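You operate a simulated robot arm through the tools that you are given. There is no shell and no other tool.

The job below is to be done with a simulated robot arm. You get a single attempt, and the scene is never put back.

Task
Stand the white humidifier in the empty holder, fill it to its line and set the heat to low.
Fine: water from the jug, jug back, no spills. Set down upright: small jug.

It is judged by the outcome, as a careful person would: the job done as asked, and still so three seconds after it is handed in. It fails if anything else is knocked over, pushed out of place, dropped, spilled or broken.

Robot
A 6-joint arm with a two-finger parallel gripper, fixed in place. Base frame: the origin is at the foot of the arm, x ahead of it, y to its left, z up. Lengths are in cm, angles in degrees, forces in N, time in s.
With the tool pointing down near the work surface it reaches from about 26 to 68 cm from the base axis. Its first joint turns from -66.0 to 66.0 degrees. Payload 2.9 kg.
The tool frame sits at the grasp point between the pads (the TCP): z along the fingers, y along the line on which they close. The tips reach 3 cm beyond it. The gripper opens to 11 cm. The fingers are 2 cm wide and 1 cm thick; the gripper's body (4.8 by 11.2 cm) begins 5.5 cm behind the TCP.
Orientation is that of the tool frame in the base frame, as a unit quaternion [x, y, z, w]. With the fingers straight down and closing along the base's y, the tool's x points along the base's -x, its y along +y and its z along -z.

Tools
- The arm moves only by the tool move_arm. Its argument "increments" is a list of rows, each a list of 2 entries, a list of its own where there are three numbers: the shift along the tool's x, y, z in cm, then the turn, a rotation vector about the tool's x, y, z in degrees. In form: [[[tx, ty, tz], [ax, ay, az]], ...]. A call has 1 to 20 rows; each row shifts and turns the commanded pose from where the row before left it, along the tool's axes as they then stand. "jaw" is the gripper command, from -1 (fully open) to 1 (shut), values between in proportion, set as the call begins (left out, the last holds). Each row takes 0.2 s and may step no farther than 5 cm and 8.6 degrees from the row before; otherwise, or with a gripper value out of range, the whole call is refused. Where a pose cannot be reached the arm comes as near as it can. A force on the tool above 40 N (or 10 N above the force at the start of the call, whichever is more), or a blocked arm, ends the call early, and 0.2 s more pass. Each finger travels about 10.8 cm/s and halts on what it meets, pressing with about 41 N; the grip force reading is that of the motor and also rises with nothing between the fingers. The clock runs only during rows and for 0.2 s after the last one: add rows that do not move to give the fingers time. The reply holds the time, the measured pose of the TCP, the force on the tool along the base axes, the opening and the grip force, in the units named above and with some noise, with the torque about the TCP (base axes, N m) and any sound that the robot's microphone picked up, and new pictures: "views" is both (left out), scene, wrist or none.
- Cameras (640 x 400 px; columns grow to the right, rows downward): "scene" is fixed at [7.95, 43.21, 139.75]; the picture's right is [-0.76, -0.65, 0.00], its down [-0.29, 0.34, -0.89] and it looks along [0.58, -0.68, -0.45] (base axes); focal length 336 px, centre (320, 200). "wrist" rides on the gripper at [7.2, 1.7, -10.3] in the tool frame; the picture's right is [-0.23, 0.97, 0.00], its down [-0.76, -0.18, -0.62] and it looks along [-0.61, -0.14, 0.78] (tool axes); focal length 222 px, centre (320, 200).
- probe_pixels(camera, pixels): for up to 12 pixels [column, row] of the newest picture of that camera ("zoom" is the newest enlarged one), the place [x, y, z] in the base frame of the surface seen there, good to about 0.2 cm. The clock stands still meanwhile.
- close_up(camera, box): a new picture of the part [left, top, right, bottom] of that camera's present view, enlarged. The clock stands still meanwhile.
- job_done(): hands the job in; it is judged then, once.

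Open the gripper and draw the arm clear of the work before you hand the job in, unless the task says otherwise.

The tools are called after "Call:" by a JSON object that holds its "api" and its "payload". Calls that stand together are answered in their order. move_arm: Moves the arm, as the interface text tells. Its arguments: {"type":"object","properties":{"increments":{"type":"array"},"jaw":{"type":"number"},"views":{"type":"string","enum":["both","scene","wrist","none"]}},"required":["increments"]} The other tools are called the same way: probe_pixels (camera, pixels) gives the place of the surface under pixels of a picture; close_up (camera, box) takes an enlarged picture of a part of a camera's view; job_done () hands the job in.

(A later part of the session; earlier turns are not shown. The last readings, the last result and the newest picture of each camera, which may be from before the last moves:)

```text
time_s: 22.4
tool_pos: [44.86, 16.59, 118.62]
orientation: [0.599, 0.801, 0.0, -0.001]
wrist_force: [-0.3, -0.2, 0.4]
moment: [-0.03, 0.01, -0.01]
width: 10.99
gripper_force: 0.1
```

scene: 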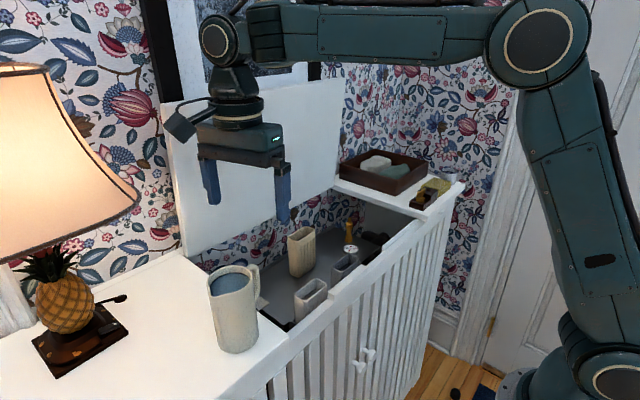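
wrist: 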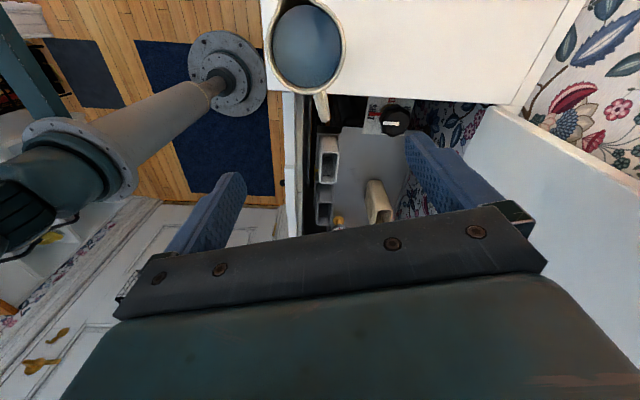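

Yaw is right (73.6°), and the jug mouth is at (305,48) in the wrist view with the handle toward the gripper. I tilt the tool 30° about its closing axis so the fingers point toward the jug.

Call:
{"api": "move_arm", "payload": {"increments": [[[0, 0, 0], [0, 7.5, 0]], [[0, 0, 0], [0, 7.5, 0]], [[0, 0, 0], [0, 7.5, 0]], [[0, 0, 0], [0, 7.5, 0]], [[0, 0, 0], [0, 0, 0]]], "jaw": -1}}

Call:
{"api": "close_up", "payload": {"camera": "wrist", "box": [200, 20, 440, 170]}}

```text
time_s: 23.6
tool_pos: [46.1, 17.66, 118.37]
orientation: [0.592, 0.793, 0.103, -0.103]
wrist_force: [0.6, 0.4, -0.4]
moment: [0.01, 0.03, -0.01]
width: 11.01
gripper_force: 0.1
out of reach, approached as far as the arm can: row 1, 2, 3
```

scene: 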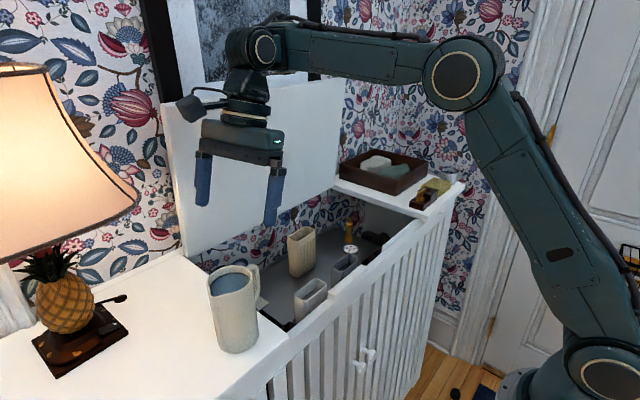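
wrist: 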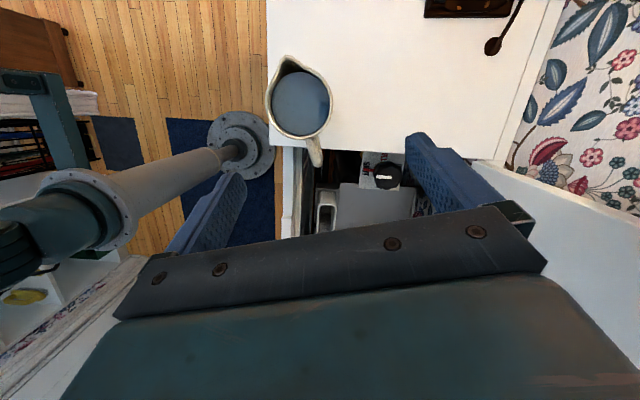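

```text
2.67 times, centred on (320, 95) of wrist
```

zoom: 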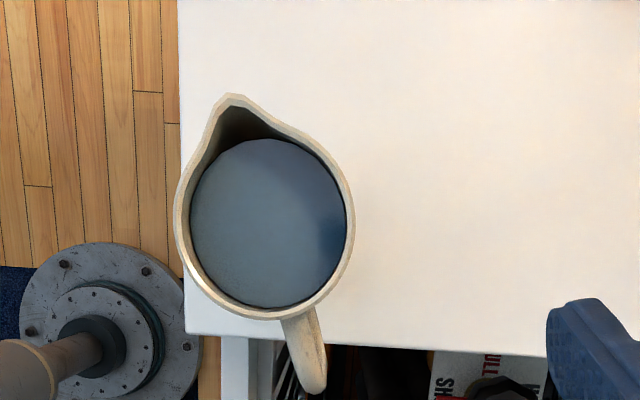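

Rows 1–3 were reported out of reach, and the tool now leans only ~17° at (46.1,17.7,118.4). I test one more small tilt at this pose to learn where the limit lies.

Call:
{"api": "move_arm", "payload": {"increments": [[[0, 0, 0], [0, 4, 0]], [[0, 0, 0], [0, 4, 0]], [[0, 0, 0], [0, 0, 0]]], "jaw": -1, "views": "none"}}

```text
time_s: 24.4
tool_pos: [45.64, 17.64, 117.8]
orientation: [0.583, 0.783, 0.145, -0.157]
wrist_force: [0.2, -0.4, 0.2]
moment: [0.01, -0.02, 0.0]
width: 11.0
gripper_force: 0.1
out of reach, approached as far as the arm can: row 1, 2
```

The tool now leans about 25°, slightly off in roll. I command the lower pre-grasp point first and then the remaining small rotation, to see which is reachable.

Call:
{"api": "move_arm", "payload": {"increments": [[[-1.18, -0.54, 1.52], [0, 0, 0]], [[-1.18, -0.54, 1.52], [0, 0, 0]], [[0, 0, 0], [2.4, 5.4, 0.8]], [[0, 0, 0], [0, 0, 0]]], "jaw": -1}}

```text
time_s: 25.4
tool_pos: [44.74, 16.77, 113.86]
orientation: [0.578, 0.774, 0.152, -0.209]
wrist_force: [0.0, -0.7, 0.3]
moment: [0.0, 0.01, 0.01]
width: 11.01
gripper_force: 0.0
```

scene: 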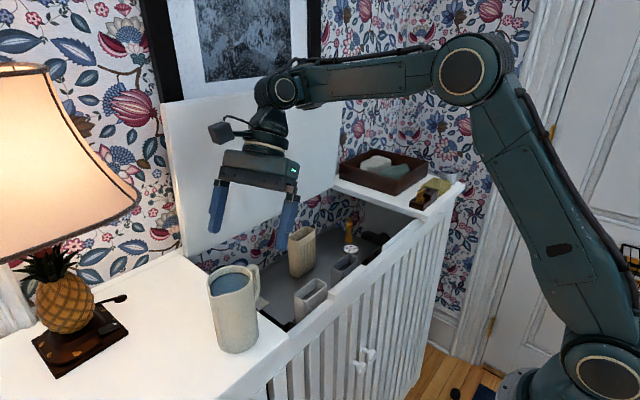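
wrist: 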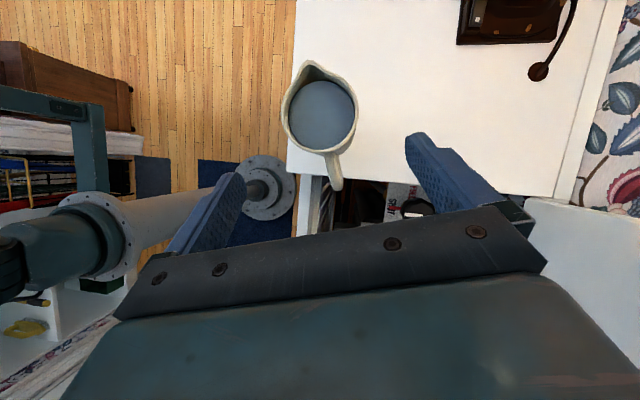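

No reach warning this time, and the tool leans exactly 30° with the closing axis across the spout axis. I enlarge the jug in the wrist view and probe its rim to refine its axis.

Call:
{"api": "close_up", "payload": {"camera": "wrist", "box": [240, 40, 400, 200]}}

Call:
{"api": "probe_pixels", "payload": {"camera": "wrist", "pixels": [[283, 112], [287, 128], [298, 143], [313, 152], [334, 149], [350, 135], [356, 115], [351, 96], [339, 80], [315, 64], [311, 63], [289, 92]]}}

Call:
{"api": "probe_pixels", "payload": {"camera": "wrist", "pixels": [[338, 188], [333, 165], [330, 155], [341, 175], [320, 110], [320, 90], [232, 175], [240, 180], [412, 140], [425, 150], [315, 72], [322, 140]]}}

```text
2.50 times, centred on (320, 120) of wrist
```

zoom: 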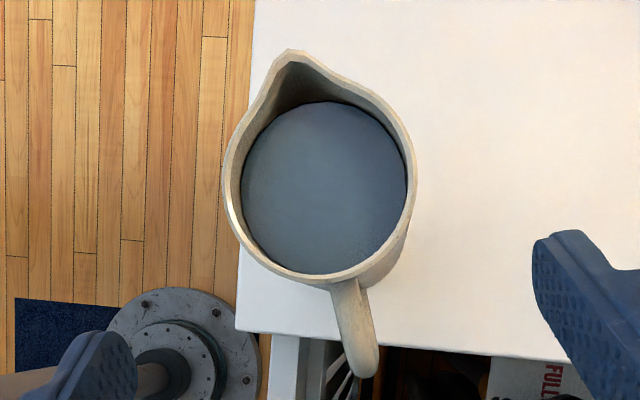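

```text
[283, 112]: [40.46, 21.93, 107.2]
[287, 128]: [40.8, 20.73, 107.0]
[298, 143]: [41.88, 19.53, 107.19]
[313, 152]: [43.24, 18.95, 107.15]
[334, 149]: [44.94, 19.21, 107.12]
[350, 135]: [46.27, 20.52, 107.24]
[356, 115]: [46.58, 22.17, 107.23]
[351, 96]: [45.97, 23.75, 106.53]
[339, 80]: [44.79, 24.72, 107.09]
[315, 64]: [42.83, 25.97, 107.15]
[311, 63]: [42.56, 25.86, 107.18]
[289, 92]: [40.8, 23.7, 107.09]
```

```text
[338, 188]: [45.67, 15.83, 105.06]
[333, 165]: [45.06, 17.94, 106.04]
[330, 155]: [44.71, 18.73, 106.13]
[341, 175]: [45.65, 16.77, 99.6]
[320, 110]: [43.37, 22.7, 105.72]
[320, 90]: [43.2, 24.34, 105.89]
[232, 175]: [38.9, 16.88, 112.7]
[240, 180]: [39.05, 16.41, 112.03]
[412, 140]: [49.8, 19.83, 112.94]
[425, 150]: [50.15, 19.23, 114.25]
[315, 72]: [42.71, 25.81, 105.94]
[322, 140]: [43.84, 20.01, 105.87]
```

The refined jug axis is about (43.4, 22.2); I need +0.3 cm along the closing axis and a small pull-back. I correct and advance 7 cm along the fingers, then recheck.

Call:
{"api": "move_arm", "payload": {"increments": [[[-0.29, 0.3, 0], [0, 0, 0]], [[0, 0, 1.4], [0, 0, 0]], [[0, 0, 1.4], [0, 0, 0]], [[0, 0, 1.4], [0, 0, 0]], [[0, 0, 1.4], [0, 0, 0]], [[0, 0, 1.4], [0, 0, 0]], [[0, 0, 0], [0, 0, 0]]], "jaw": -1}}

Call:
{"api": "close_up", "payload": {"camera": "wrist", "box": [200, 40, 460, 220]}}

Call:
{"api": "close_up", "payload": {"camera": "scene", "box": [180, 170, 340, 360]}}

```text
time_s: 27.0
tool_pos: [44.16, 19.7, 107.6]
orientation: [0.578, 0.774, 0.153, -0.208]
wrist_force: [0.3, 0.8, -0.7]
moment: [0.03, -0.01, -0.01]
width: 11.0
gripper_force: 0.1
```

scene: 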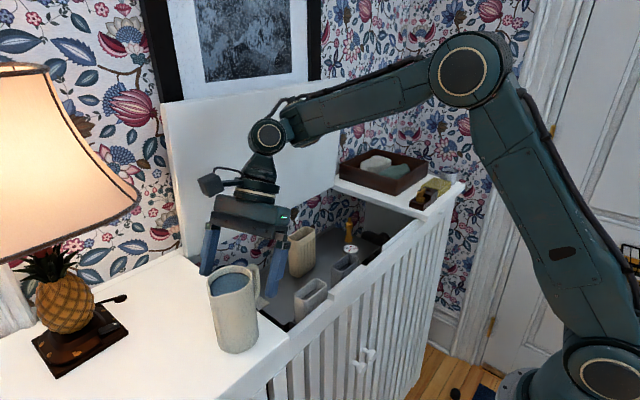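
wrist: 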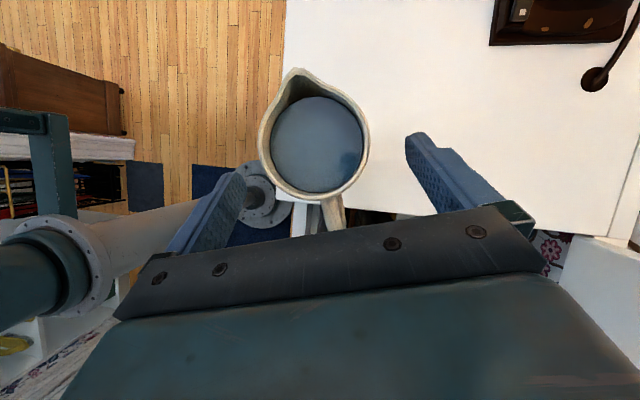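

```text
2.22 times, centred on (330, 130) of wrist
```

zoom: 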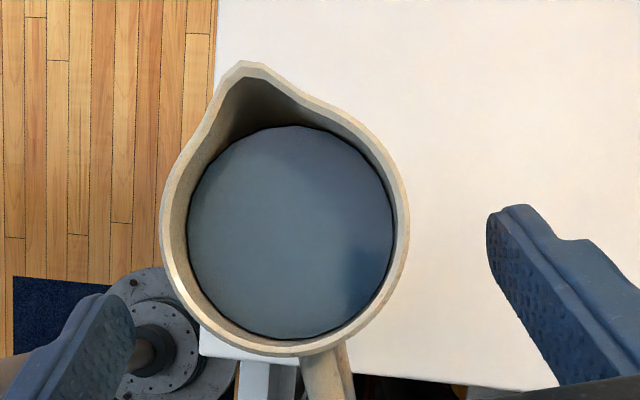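

```text
2.11 times, centred on (260, 265) of scene
```

zoom: 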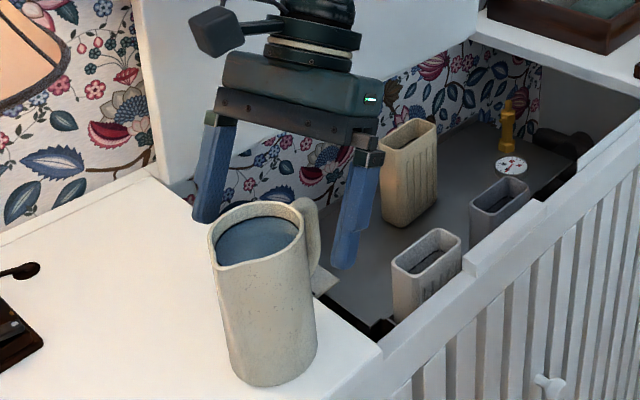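

The fingers straddle the jug. I probe rim and finger faces in the wrist view for lateral centring.

Call:
{"api": "probe_pixels", "payload": {"camera": "wrist", "pixels": [[260, 143], [368, 138], [263, 160], [366, 155], [280, 182], [347, 180], [245, 180], [243, 190], [408, 142], [408, 155], [310, 194], [330, 192]]}}

```text
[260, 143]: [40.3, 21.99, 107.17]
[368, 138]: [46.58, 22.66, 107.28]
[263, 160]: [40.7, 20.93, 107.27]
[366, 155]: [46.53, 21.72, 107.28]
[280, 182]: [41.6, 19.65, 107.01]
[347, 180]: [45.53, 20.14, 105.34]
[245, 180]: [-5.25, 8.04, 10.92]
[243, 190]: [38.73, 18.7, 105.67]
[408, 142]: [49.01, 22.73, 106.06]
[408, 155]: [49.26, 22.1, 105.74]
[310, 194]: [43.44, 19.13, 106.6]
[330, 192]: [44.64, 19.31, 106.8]
```

Fingers (mid 47.97) and jug (mid 48.0) are centred along the closing axis. I advance the last 4.6 cm slowly.

Call:
{"api": "move_arm", "payload": {"increments": [[[0, 0, 1.0], [0, 0, 0]], [[0, 0, 1.0], [0, 0, 0]], [[0, 0, 1.0], [0, 0, 0]], [[0, 0, 0.8], [0, 0, 0]], [[0, 0, 0.8], [0, 0, 0]], [[0, 0, 0], [0, 0, 0]]], "jaw": -1}}

Call:
{"api": "close_up", "payload": {"camera": "wrist", "box": [200, 60, 440, 240]}}

Call:
{"api": "close_up", "payload": {"camera": "scene", "box": [180, 190, 320, 360]}}

```text
time_s: 28.4
tool_pos: [43.55, 21.9, 103.7]
orientation: [0.577, 0.774, 0.152, -0.21]
wrist_force: [-0.5, -0.4, 0.5]
moment: [0.02, -0.02, -0.02]
width: 10.99
gripper_force: 0.1
```

scene: 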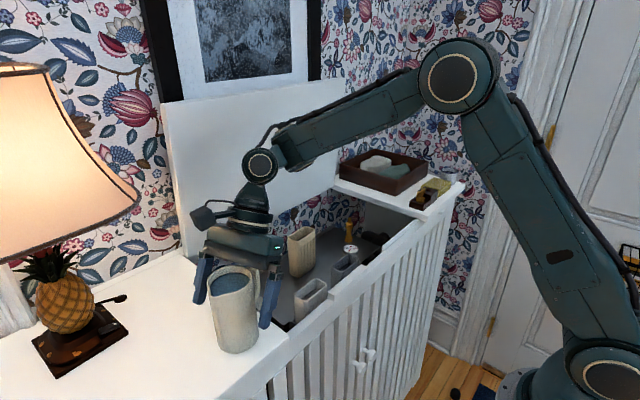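
wrist: 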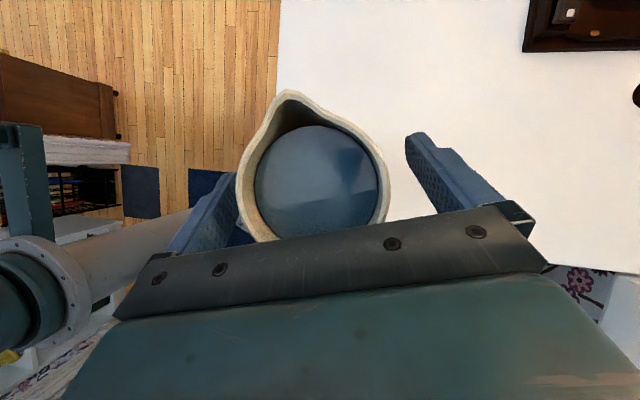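

```text
2.22 times, centred on (320, 150) of wrist
```

zoom: 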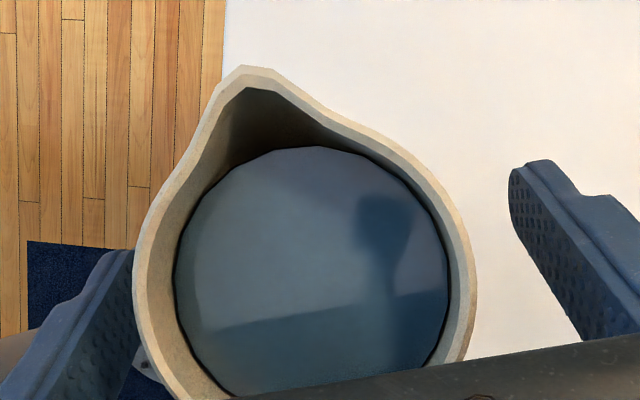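

```text
2.35 times, centred on (250, 275) of scene
```

zoom: 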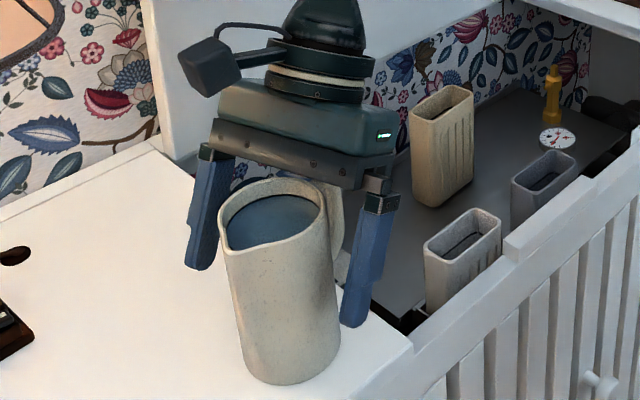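

Everything is clear with the palm above the rim and fingers on both sides. I close in stages: first to about 7.0 cm.

Call:
{"api": "move_arm", "payload": {"increments": [[[0, 0, 0], [0, 0, 0]], [[0, 0, 0], [0, 0, 0]]], "jaw": -0.27}}

Call:
{"api": "close_up", "payload": {"camera": "wrist", "box": [200, 60, 440, 240]}}

```text
time_s: 29.0
tool_pos: [43.41, 22.05, 103.79]
orientation: [0.578, 0.774, 0.152, -0.209]
wrist_force: [0.4, -0.1, -0.4]
moment: [0.0, 0.04, 0.02]
width: 7.0
gripper_force: 0.0
```

scene: 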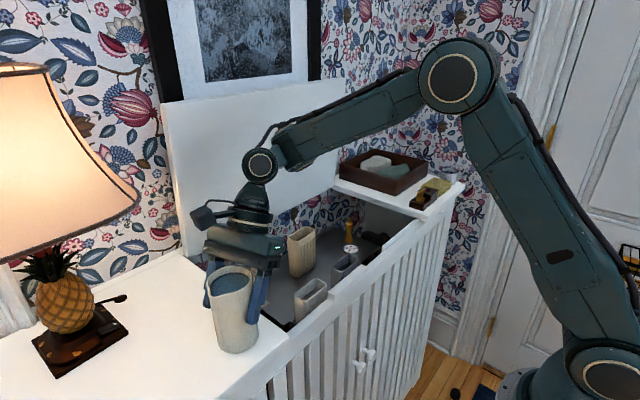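
wrist: 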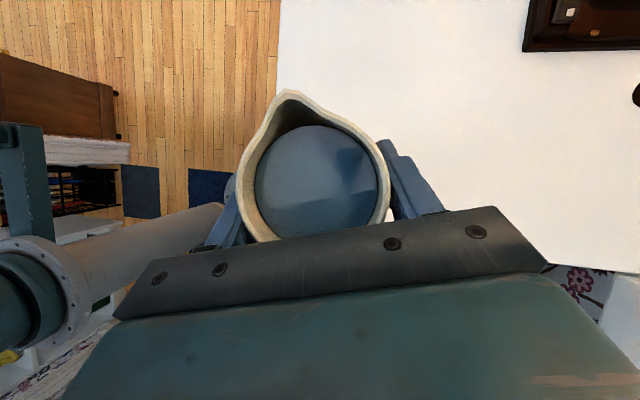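

```text
2.22 times, centred on (320, 150) of wrist
```

zoom: 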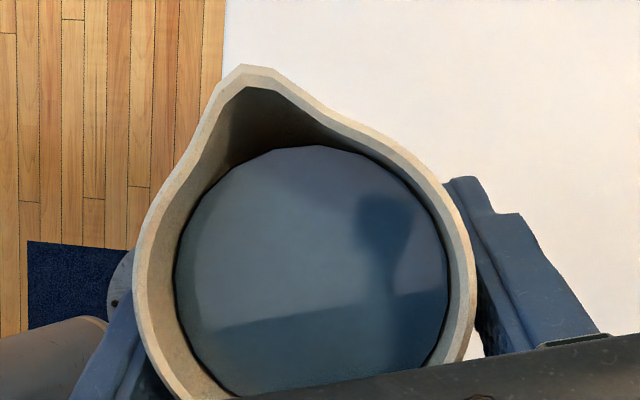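

The jaw is at 7.0 cm, almost touching on both sides with no force. I close to grip.

Call:
{"api": "move_arm", "payload": {"increments": [[[0, 0, 0], [0, 0, 0]], [[0, 0, 0], [0, 0, 0]], [[0, 0, 0], [0, 0, 0]]], "jaw": 0.3, "views": "wrist"}}

```text
time_s: 29.8
tool_pos: [43.46, 21.97, 103.69]
orientation: [0.578, 0.774, 0.153, -0.208]
wrist_force: [2.2, -0.8, 0.8]
moment: [-0.02, -0.09, 0.03]
width: 6.3
gripper_force: 41.4
```

wrist: 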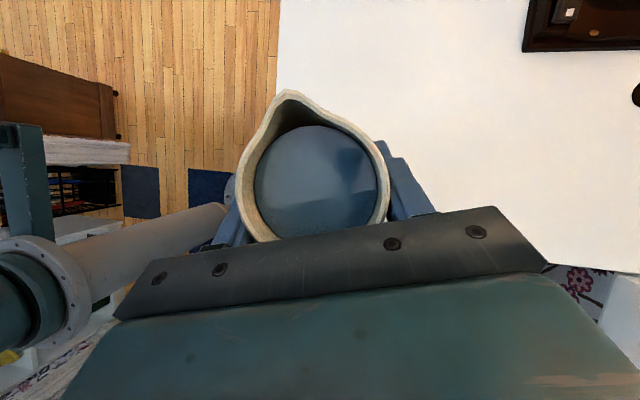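

The jug is gripped at 6.3 cm with 41 N. I lift it gently by 4 cm, straight up in the world, starting and stopping softly.

Call:
{"api": "move_arm", "payload": {"increments": [[[0.1, 0, -0.173], [0, 0, 0]], [[0.2, 0, -0.346], [0, 0, 0]], [[0.3, 0, -0.52], [0, 0, 0]], [[0.4, 0, -0.693], [0, 0, 0]], [[0.4, 0, -0.693], [0, 0, 0]], [[0.3, 0, -0.52], [0, 0, 0]], [[0.2, 0, -0.346], [0, 0, 0]], [[0.1, 0, -0.173], [0, 0, 0]], [[0, 0, 0], [0, 0, 0]]], "jaw": 0.3}}

Call:
{"api": "close_up", "payload": {"camera": "scene", "box": [180, 190, 320, 360]}}

```text
time_s: 31.8
tool_pos: [43.48, 21.88, 107.79]
orientation: [0.578, 0.774, 0.152, -0.208]
wrist_force: [1.0, -0.2, -4.5]
moment: [0.01, 0.01, -0.01]
width: 6.33
gripper_force: 41.0
```

scene: 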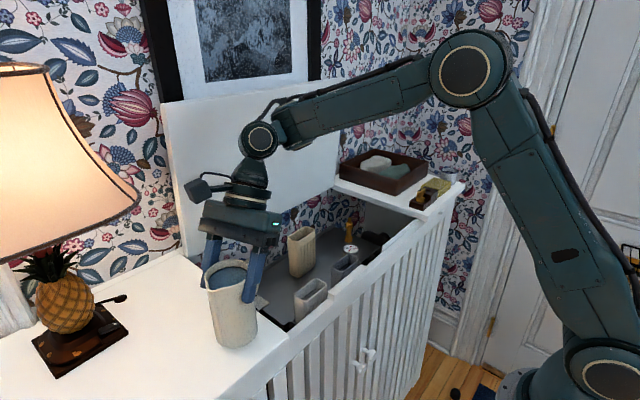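
wrist: 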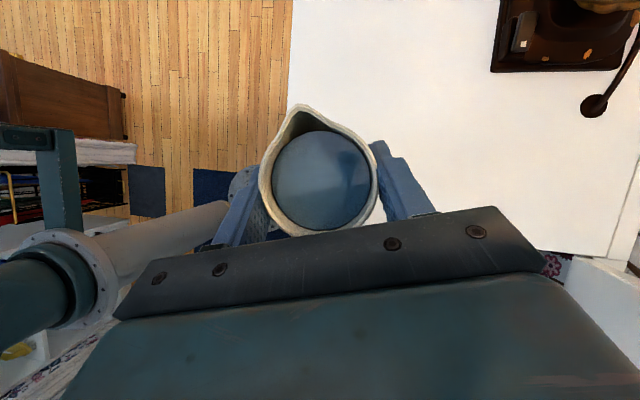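

```text
2.35 times, centred on (250, 275) of scene
```

zoom: 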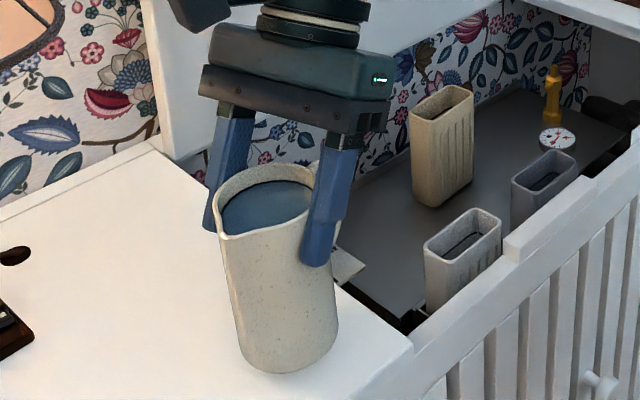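

The jug's rim looks smaller in the wrist view than before lifting, so it may have slipped in the grip. I probe its rim, water and base heights now.

Call:
{"api": "probe_pixels", "payload": {"camera": "wrist", "pixels": [[262, 180], [270, 205], [290, 225], [377, 180], [372, 160], [300, 106], [318, 180], [318, 140], [300, 112], [330, 225], [355, 150], [345, 225]]}}

Call:
{"api": "probe_pixels", "payload": {"camera": "zoom", "pixels": [[250, 355], [290, 372], [325, 350], [245, 362], [230, 330], [270, 200], [219, 235], [240, 235], [270, 365], [215, 215], [300, 340], [280, 300]]}}

```text
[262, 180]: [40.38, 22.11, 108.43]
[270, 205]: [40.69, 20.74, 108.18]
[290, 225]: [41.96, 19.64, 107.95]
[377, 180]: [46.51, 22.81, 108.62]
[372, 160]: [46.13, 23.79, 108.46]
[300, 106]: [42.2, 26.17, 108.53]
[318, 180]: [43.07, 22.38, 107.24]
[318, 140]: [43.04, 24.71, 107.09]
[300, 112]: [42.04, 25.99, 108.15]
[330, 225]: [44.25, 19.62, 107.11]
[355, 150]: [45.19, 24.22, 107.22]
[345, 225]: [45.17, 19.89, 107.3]
```

```text
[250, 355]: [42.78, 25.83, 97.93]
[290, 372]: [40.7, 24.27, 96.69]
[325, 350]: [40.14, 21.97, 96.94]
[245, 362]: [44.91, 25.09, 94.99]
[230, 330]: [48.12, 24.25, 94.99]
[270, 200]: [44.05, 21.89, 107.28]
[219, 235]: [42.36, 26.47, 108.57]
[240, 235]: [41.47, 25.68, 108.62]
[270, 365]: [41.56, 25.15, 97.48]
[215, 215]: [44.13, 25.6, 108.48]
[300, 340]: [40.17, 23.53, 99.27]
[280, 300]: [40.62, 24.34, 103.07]
```

The rim is at z≈108.55, only 1.3 cm higher although the tool rose 4.1 cm, so the jug slid about 2.8 cm in the grip. I hold still briefly to see whether it is still sliding.

Call:
{"api": "move_arm", "payload": {"increments": [[[0, 0, 0], [0, 0, 0]]], "jaw": 1}}

Call:
{"api": "probe_pixels", "payload": {"camera": "wrist", "pixels": [[262, 180], [377, 180], [300, 106], [318, 180], [372, 160]]}}

Call:
{"api": "probe_pixels", "payload": {"camera": "scene", "pixels": [[230, 275], [237, 340], [224, 290], [245, 330]]}}

```text
time_s: 32.2
tool_pos: [43.53, 21.89, 107.77]
orientation: [0.578, 0.774, 0.152, -0.209]
wrist_force: [-0.2, -1.0, -4.8]
moment: [0.02, 0.0, 0.02]
width: 6.32
gripper_force: 40.8
```

scene: 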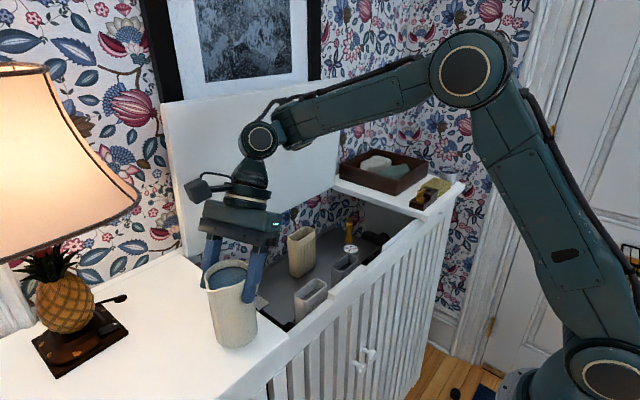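
wrist: 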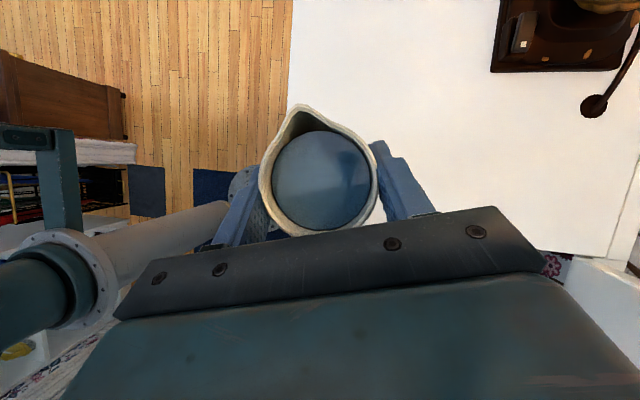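

```text
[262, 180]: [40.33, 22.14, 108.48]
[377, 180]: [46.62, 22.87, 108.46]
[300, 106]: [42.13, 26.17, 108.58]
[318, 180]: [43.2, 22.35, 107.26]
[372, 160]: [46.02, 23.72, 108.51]
```

```text
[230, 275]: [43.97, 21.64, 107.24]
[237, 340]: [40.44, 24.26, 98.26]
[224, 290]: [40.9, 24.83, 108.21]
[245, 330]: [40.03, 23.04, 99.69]
```

The jug is level and steady now (rim 108.5, weight ≈4.8 N), but gripped only just under its rim. I'd rather set it down again in its place and regrip lower, so I lower it straight down by 1.2 cm slowly.

Call:
{"api": "move_arm", "payload": {"increments": [[[-0.05, 0, 0.087], [0, 0, 0]], [[-0.1, 0, 0.173], [0, 0, 0]], [[-0.15, 0, 0.26], [0, 0, 0]], [[-0.15, 0, 0.26], [0, 0, 0]], [[-0.1, 0, 0.173], [0, 0, 0]], [[-0.05, 0, 0.087], [0, 0, 0]], [[0, 0, 0], [0, 0, 0]]], "jaw": 1}}

Call:
{"api": "probe_pixels", "payload": {"camera": "wrist", "pixels": [[262, 180], [377, 180], [300, 106], [318, 180], [372, 160]]}}

```text
time_s: 33.8
tool_pos: [43.61, 22.16, 106.56]
orientation: [0.578, 0.774, 0.152, -0.209]
wrist_force: [-0.1, 0.1, -4.2]
moment: [0.04, 0.0, -0.02]
width: 6.32
gripper_force: 41.2
```

scene: 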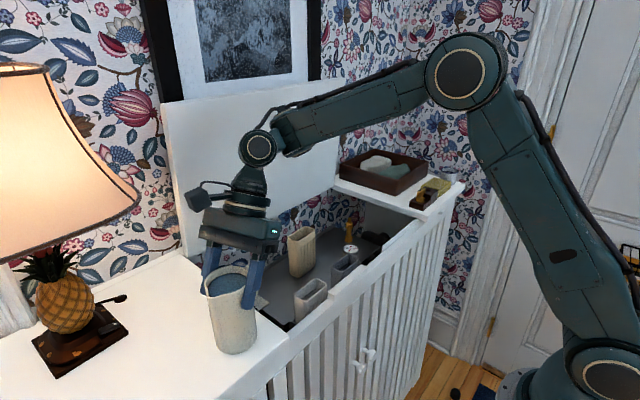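
wrist: 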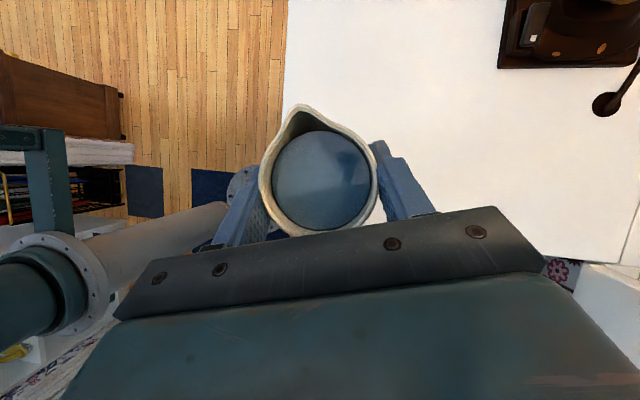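

```text
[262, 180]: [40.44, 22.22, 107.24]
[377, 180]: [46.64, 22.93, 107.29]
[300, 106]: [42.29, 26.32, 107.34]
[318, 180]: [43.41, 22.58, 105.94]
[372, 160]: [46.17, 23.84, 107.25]
```

It did not slide on the way down (rim 107.27 ≈ the standing height). I creep down in tiny steps until the table takes the weight.

Call:
{"api": "move_arm", "payload": {"increments": [[[-0.04, 0, 0.069], [0, 0, 0]], [[-0.03, 0, 0.052], [0, 0, 0]], [[0, 0, 0], [0, 0, 0]]], "jaw": 1, "views": "none"}}

```text
time_s: 34.6
tool_pos: [43.52, 22.21, 106.5]
orientation: [0.577, 0.774, 0.152, -0.21]
wrist_force: [-0.5, 0.3, -3.0]
moment: [0.09, 0.04, 0.02]
width: 6.33
gripper_force: 40.9
```

The table is starting to take weight. As a test of the slip I lift just 0.6 cm very slowly and see whether the rim follows.

Call:
{"api": "move_arm", "payload": {"increments": [[[0.05, 0, -0.087], [0, 0, 0]], [[0.05, 0, -0.087], [0, 0, 0]], [[0.05, 0, -0.087], [0, 0, 0]], [[0.05, 0, -0.087], [0, 0, 0]], [[0.05, 0, -0.087], [0, 0, 0]], [[0.05, 0, -0.087], [0, 0, 0]], [[0, 0, 0], [0, 0, 0]]], "jaw": 1}}

Call:
{"api": "probe_pixels", "payload": {"camera": "wrist", "pixels": [[262, 180], [377, 180], [300, 106], [318, 180], [372, 160]]}}

Call:
{"api": "probe_pixels", "payload": {"camera": "scene", "pixels": [[230, 280], [225, 294], [240, 268], [210, 290]]}}

```text
time_s: 36.2
tool_pos: [43.56, 22.03, 107.02]
orientation: [0.578, 0.774, 0.153, -0.209]
wrist_force: [-0.1, 0.3, -4.0]
moment: [0.05, 0.0, -0.01]
width: 6.32
gripper_force: 40.9
```

scene: 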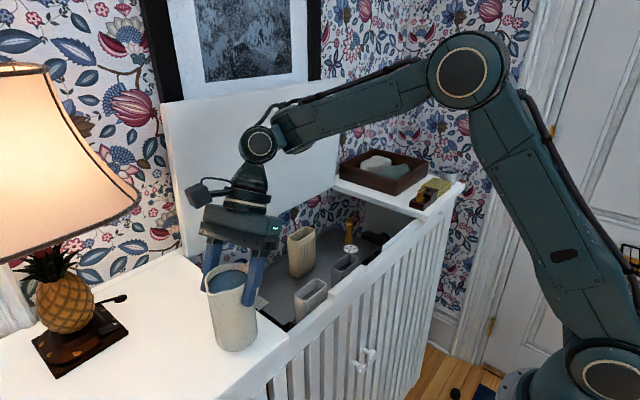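
wrist: 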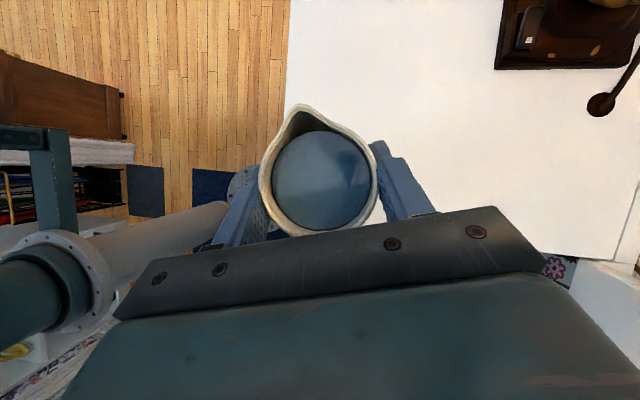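

```text
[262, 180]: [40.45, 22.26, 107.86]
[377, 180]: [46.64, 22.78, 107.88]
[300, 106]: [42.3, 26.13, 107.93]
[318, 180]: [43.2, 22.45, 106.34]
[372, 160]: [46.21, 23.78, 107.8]
```

```text
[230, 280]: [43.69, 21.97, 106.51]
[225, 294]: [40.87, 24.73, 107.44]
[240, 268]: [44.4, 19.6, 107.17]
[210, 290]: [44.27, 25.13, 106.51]
```

The rim followed the tool exactly this time (both +0.6 cm), so slow small steps do not slip; the earlier 0.8 cm steps were too jerky. I lower it back onto its place to regrip deeper, nearer its centre of mass.

Call:
{"api": "move_arm", "payload": {"increments": [[[-0.05, 0, 0.087], [0, 0, 0]], [[-0.05, 0, 0.087], [0, 0, 0]], [[-0.05, 0, 0.087], [0, 0, 0]], [[-0.05, 0, 0.087], [0, 0, 0]], [[-0.05, 0, 0.087], [0, 0, 0]], [[-0.05, 0, 0.087], [0, 0, 0]], [[-0.02, 0, 0.035], [0, 0, 0]], [[0, 0, 0], [0, 0, 0]]], "jaw": 1, "views": "none"}}

```text
time_s: 38.0
tool_pos: [43.7, 22.03, 106.46]
orientation: [0.578, 0.774, 0.153, -0.209]
wrist_force: [1.7, -1.6, 1.8]
moment: [0.02, -0.27, -0.01]
width: 6.33
gripper_force: 41.1
```

The force turned upward (+1.8 N), so the jug stands on the table. I open the jaw in two stages.

Call:
{"api": "move_arm", "payload": {"increments": [[[0, 0, 0], [0, 0, 0]], [[0, 0, 0], [0, 0, 0]]], "jaw": -0.3, "views": "none"}}

Call:
{"api": "move_arm", "payload": {"increments": [[[0, 0, 0], [0, 0, 0]], [[0, 0, 0], [0, 0, 0]]], "jaw": -1}}

Call:
{"api": "probe_pixels", "payload": {"camera": "wrist", "pixels": [[262, 180], [377, 180], [300, 106], [318, 180], [372, 160], [290, 226]]}}

```text
time_s: 38.6
tool_pos: [43.5, 22.01, 106.41]
orientation: [0.578, 0.774, 0.152, -0.209]
wrist_force: [0.4, 0.5, 0.4]
moment: [-0.02, 0.0, 0.0]
width: 7.15
gripper_force: 0.0
```

```text
time_s: 39.2
tool_pos: [43.5, 22.16, 106.47]
orientation: [0.578, 0.774, 0.152, -0.21]
wrist_force: [-0.1, 0.2, 0.1]
moment: [0.01, 0.0, 0.02]
width: 11.02
gripper_force: 0.1
```

scene: 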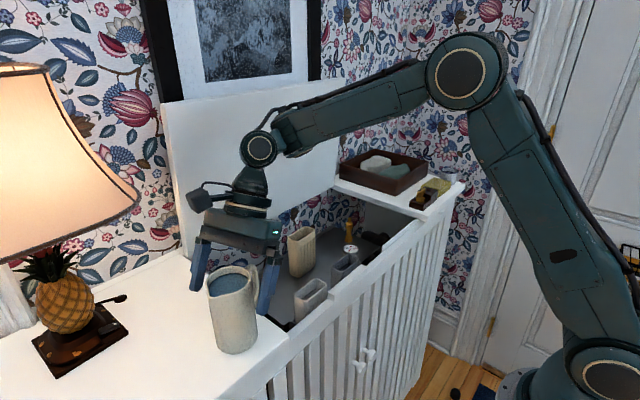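
wrist: 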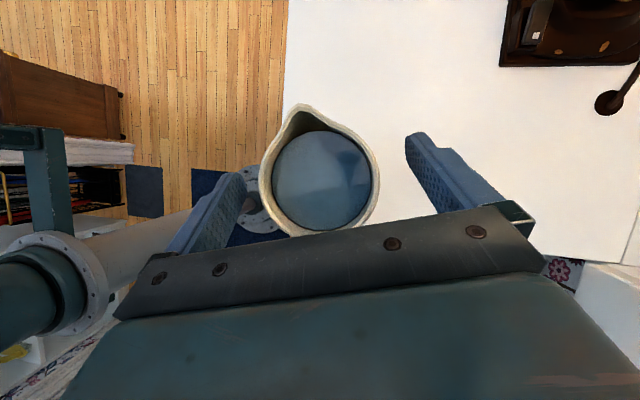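

```text
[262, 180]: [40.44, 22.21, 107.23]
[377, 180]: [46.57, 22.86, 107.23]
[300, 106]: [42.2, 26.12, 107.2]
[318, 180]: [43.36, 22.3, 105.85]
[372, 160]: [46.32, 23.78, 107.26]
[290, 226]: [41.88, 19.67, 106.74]
```

The jug stands upright where it was (rim 107.23). With the fingers open beside it, I turn the tool 18° toward vertical, shift slightly to the handle side and then go down deeper.

Call:
{"api": "move_arm", "payload": {"increments": [[[0, 0, 0], [0, -6, 0]], [[0, 0, 0], [0, -6, 0]], [[0, 0, 0], [0, -6, 0]], [[-0.74, 0, -0.16], [0, 0, 0]], [[0, 0, 0], [0, 0, 0]]], "jaw": -1}}

Call:
{"api": "close_up", "payload": {"camera": "wrist", "box": [200, 60, 440, 240]}}

```text
time_s: 40.4
tool_pos: [43.71, 21.24, 106.45]
orientation: [0.595, 0.797, 0.059, -0.085]
wrist_force: [-0.5, -0.7, 0.2]
moment: [0.01, 0.0, 0.02]
width: 11.02
gripper_force: 0.1
```

scene: 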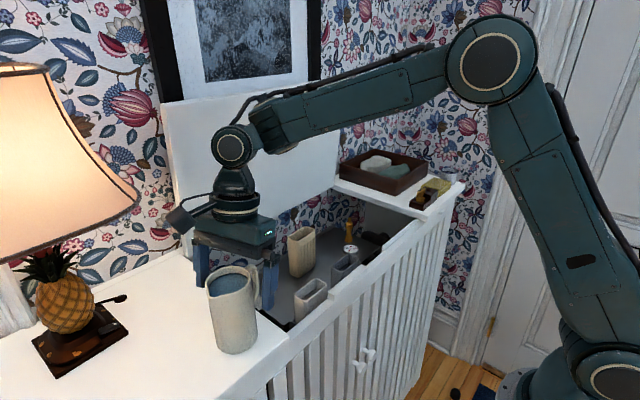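
wrist: 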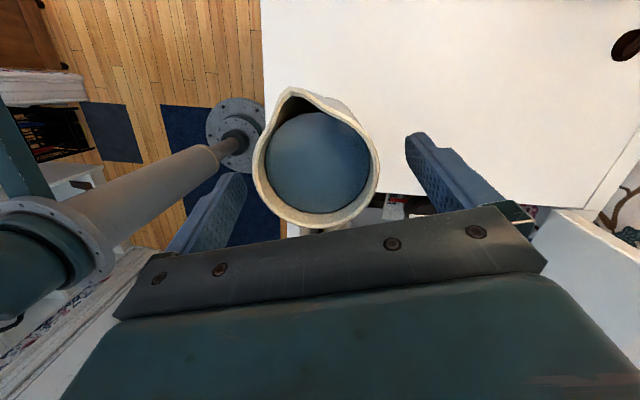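

```text
2.22 times, centred on (320, 150) of wrist
```

zoom: 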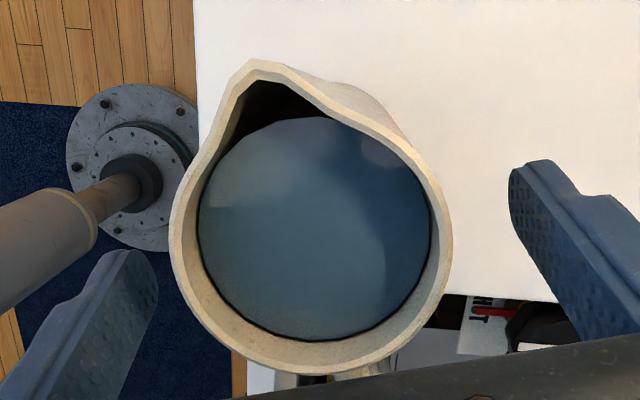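

The lean is now 12° and the jug sits between the fingers with clearance. I descend 3.75 cm along the fingers.

Call:
{"api": "move_arm", "payload": {"increments": [[[0, 0, 0.75], [0, 0, 0]], [[0, 0, 0.75], [0, 0, 0]], [[0, 0, 0.75], [0, 0, 0]], [[0, 0, 0.75], [0, 0, 0]], [[0, 0, 0.75], [0, 0, 0]], [[0, 0, 0], [0, 0, 0]]], "jaw": -1}}

Call:
{"api": "close_up", "payload": {"camera": "wrist", "box": [200, 60, 440, 240]}}

Call:
{"api": "close_up", "payload": {"camera": "scene", "box": [180, 190, 320, 360]}}

```text
time_s: 41.8
tool_pos: [43.5, 22.07, 102.8]
orientation: [0.594, 0.798, 0.06, -0.086]
wrist_force: [0.3, 0.2, -0.3]
moment: [0.01, 0.02, 0.0]
width: 10.98
gripper_force: 0.1
```

scene: 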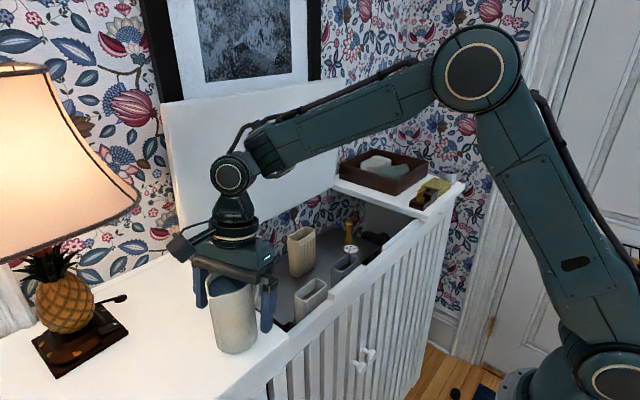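
wrist: 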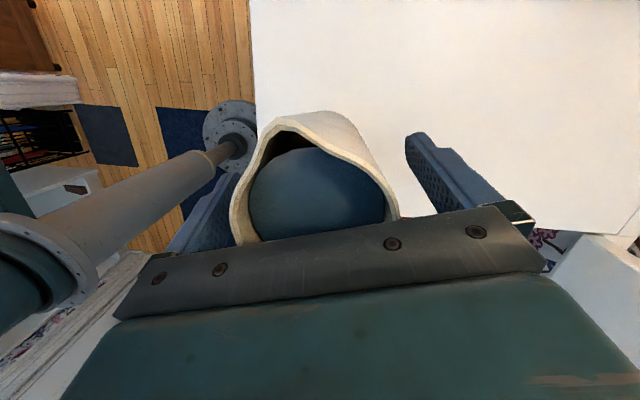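

```text
2.22 times, centred on (320, 150) of wrist
```

zoom: 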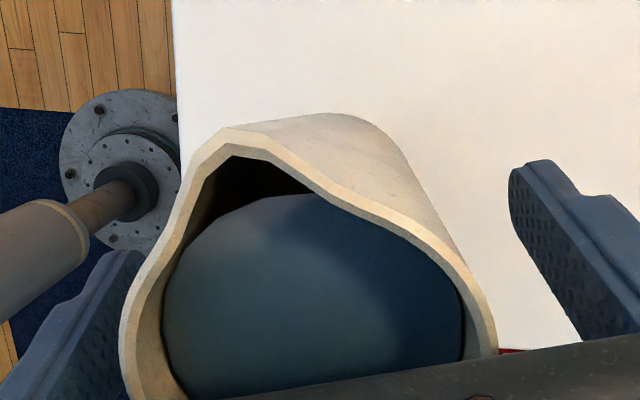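

```text
2.35 times, centred on (250, 275) of scene
```

zoom: 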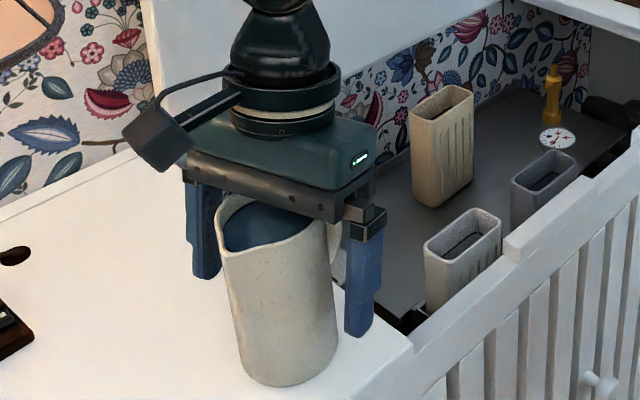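

No contact force, and the palm is just above the rim. I close to 7.0 cm, then grip fully.

Call:
{"api": "move_arm", "payload": {"increments": [[[0, 0, 0], [0, 0, 0]], [[0, 0, 0], [0, 0, 0]]], "jaw": -0.25, "views": "none"}}

Call:
{"api": "move_arm", "payload": {"increments": [[[0, 0, 0], [0, 0, 0]], [[0, 0, 0], [0, 0, 0]], [[0, 0, 0], [0, 0, 0]], [[0, 0, 0], [0, 0, 0]]], "jaw": 1, "views": "both"}}

```text
time_s: 42.4
tool_pos: [43.49, 22.02, 102.78]
orientation: [0.595, 0.797, 0.06, -0.085]
wrist_force: [-0.3, -0.6, -0.8]
moment: [0.02, 0.02, 0.01]
width: 6.86
gripper_force: 0.1
```

```text
time_s: 43.4
tool_pos: [43.47, 22.06, 102.82]
orientation: [0.594, 0.798, 0.06, -0.085]
wrist_force: [1.5, -0.1, 0.7]
moment: [0.09, -0.18, 0.0]
width: 6.33
gripper_force: 40.8
```

scene: 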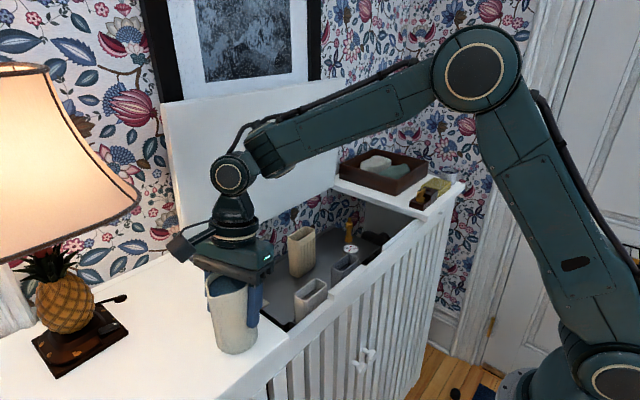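
wrist: 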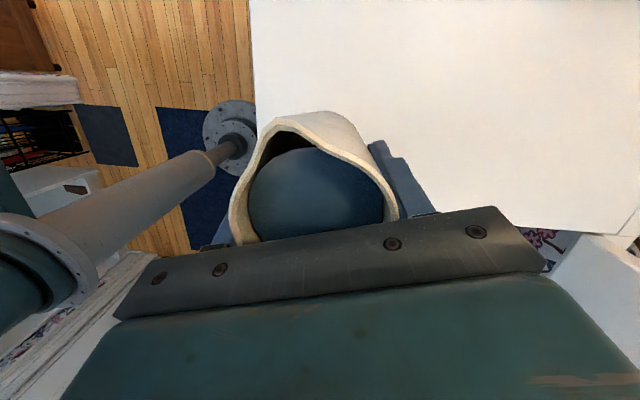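

Gripped at 6.33 cm. I record the rim, then lift 0.5 cm in 0.1 cm steps and compare.

Call:
{"api": "probe_pixels", "payload": {"camera": "wrist", "pixels": [[234, 205], [388, 190], [275, 127], [310, 190], [330, 135]]}}

Call:
{"api": "move_arm", "payload": {"increments": [[[0.02, 0, -0.1], [0, 0, 0]], [[0.02, 0, -0.1], [0, 0, 0]], [[0.02, 0, -0.1], [0, 0, 0]], [[0.02, 0, -0.1], [0, 0, 0]], [[0.02, 0, -0.1], [0, 0, 0]], [[0, 0, 0], [0, 0, 0]]], "jaw": 1}}

Call:
{"api": "probe_pixels", "payload": {"camera": "wrist", "pixels": [[234, 205], [388, 190], [275, 127], [310, 190], [330, 135]]}}

```text
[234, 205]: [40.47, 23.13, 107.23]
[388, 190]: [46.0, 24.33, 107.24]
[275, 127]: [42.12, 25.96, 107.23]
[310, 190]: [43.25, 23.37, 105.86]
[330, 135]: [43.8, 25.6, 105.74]
```

```text
time_s: 44.8
tool_pos: [43.55, 21.97, 103.34]
orientation: [0.595, 0.797, 0.06, -0.085]
wrist_force: [0.1, -0.4, -5.7]
moment: [0.03, 0.02, 0.0]
width: 6.33
gripper_force: 41.3
```

scene: 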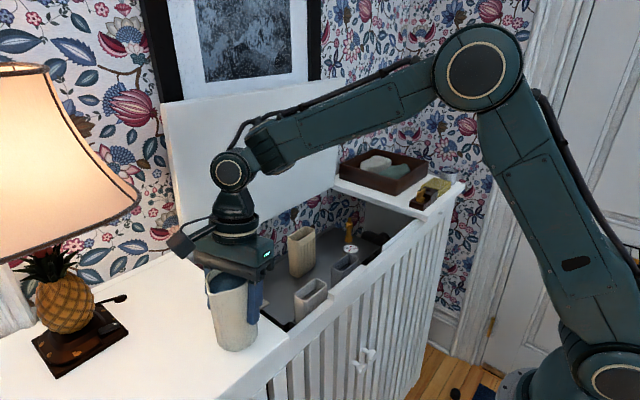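
wrist: 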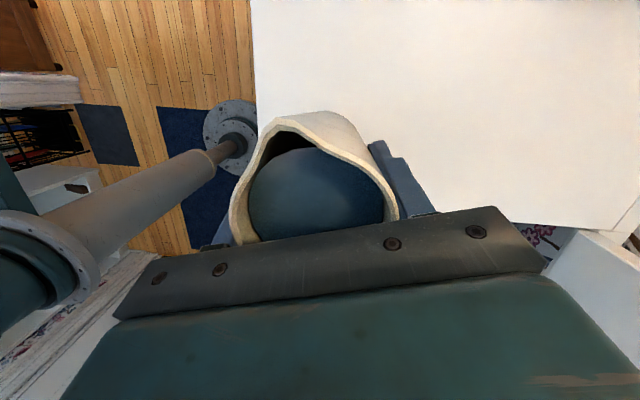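

```text
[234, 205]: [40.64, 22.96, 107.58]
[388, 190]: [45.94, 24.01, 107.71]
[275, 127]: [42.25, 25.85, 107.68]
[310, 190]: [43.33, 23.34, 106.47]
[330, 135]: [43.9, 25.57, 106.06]
```

The jug followed (rim 107.23→107.66, image unchanged), weight ≈5.7 N. I continue lifting 3 cm at 0.2 cm per row.

Call:
{"api": "move_arm", "payload": {"increments": [[[0.03, 0, -0.147], [0, 0, 0]], [[0.042, 0, -0.196], [0, 0, 0]], [[0.042, 0, -0.196], [0, 0, 0]], [[0.042, 0, -0.196], [0, 0, 0]], [[0.042, 0, -0.196], [0, 0, 0]], [[0.042, 0, -0.196], [0, 0, 0]], [[0.042, 0, -0.196], [0, 0, 0]], [[0.042, 0, -0.196], [0, 0, 0]], [[0.042, 0, -0.196], [0, 0, 0]], [[0.042, 0, -0.196], [0, 0, 0]], [[0.042, 0, -0.196], [0, 0, 0]], [[0.042, 0, -0.196], [0, 0, 0]], [[0.042, 0, -0.196], [0, 0, 0]], [[0.042, 0, -0.196], [0, 0, 0]], [[0.03, 0, -0.147], [0, 0, 0]], [[0, 0, 0], [0, 0, 0]]], "jaw": 1}}

Call:
{"api": "probe_pixels", "payload": {"camera": "wrist", "pixels": [[234, 205], [388, 190], [275, 127], [310, 190], [330, 135]]}}

```text
time_s: 48.2
tool_pos: [43.63, 21.93, 106.28]
orientation: [0.594, 0.798, 0.06, -0.086]
wrist_force: [-0.5, -0.4, -4.0]
moment: [-0.02, -0.03, 0.01]
width: 6.3
gripper_force: 41.0
```

scene: 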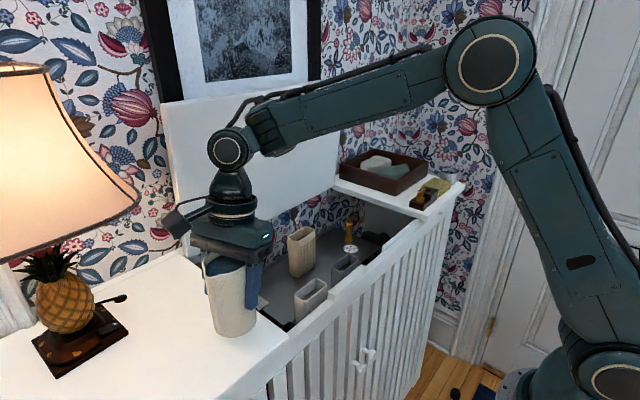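
wrist: 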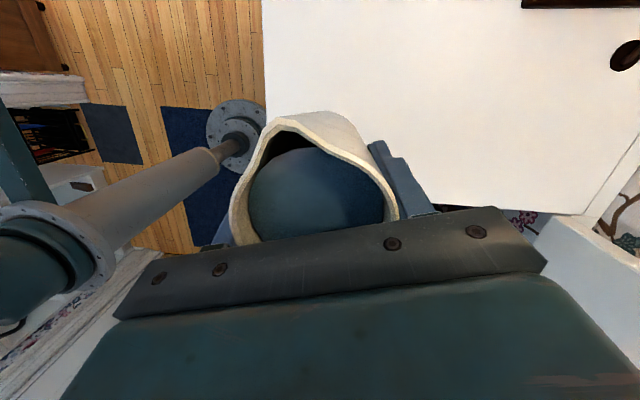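

```text
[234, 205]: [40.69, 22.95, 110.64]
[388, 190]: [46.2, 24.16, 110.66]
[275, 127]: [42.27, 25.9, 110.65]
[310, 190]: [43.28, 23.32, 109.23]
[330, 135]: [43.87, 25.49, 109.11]
```

Rim 110.65 versus tool 106.28: no slip, the jug bottom is at z≈98.4. I now turn the jug about the vertical, 70° counterclockwise at 3.5° per row, in place.

Call:
{"api": "move_arm", "payload": {"increments": [[[0, 0, 0], [0.42, 0, -1.96]], [[0, 0, 0], [0.73, 0, -3.42]], [[0, 0, 0], [0.73, 0, -3.42]], [[0, 0, 0], [0.73, 0, -3.42]], [[0, 0, 0], [0.73, 0, -3.42]], [[0, 0, 0], [0.73, 0, -3.42]], [[0, 0, 0], [0.73, 0, -3.42]], [[0, 0, 0], [0.73, 0, -3.42]], [[0, 0, 0], [0.73, 0, -3.42]], [[0, 0, 0], [0.73, 0, -3.42]], [[0, 0, 0], [0.73, 0, -3.42]], [[0, 0, 0], [0.73, 0, -3.42]], [[0, 0, 0], [0.73, 0, -3.42]], [[0, 0, 0], [0.73, 0, -3.42]], [[0, 0, 0], [0.73, 0, -3.42]], [[0, 0, 0], [0.73, 0, -3.42]], [[0, 0, 0], [0.73, 0, -3.42]], [[0, 0, 0], [0.73, 0, -3.42]], [[0, 0, 0], [0.73, 0, -3.42]], [[0, 0, 0], [0.42, 0, -1.96]]], "jaw": 1}}

Call:
{"api": "probe_pixels", "payload": {"camera": "wrist", "pixels": [[234, 205], [388, 190], [275, 127], [310, 190], [330, 135]]}}

```text
time_s: 52.4
tool_pos: [43.54, 21.98, 106.11]
orientation: [0.057, 0.993, 0.005, -0.107]
wrist_force: [0.3, -0.6, -3.8]
moment: [0.01, 0.06, 0.02]
width: 6.3
gripper_force: 41.1
```

scene: 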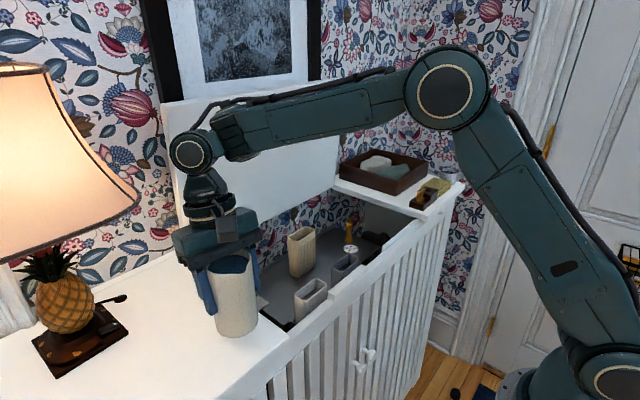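
wrist: 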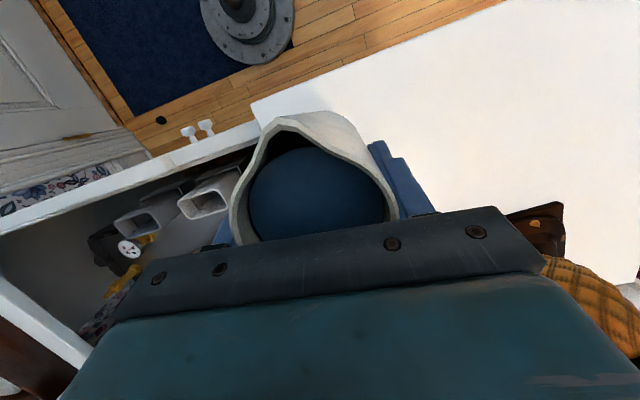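

```text
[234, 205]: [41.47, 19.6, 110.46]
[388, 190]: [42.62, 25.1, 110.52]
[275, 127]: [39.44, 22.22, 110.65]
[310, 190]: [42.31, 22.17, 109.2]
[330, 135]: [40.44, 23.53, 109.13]
```

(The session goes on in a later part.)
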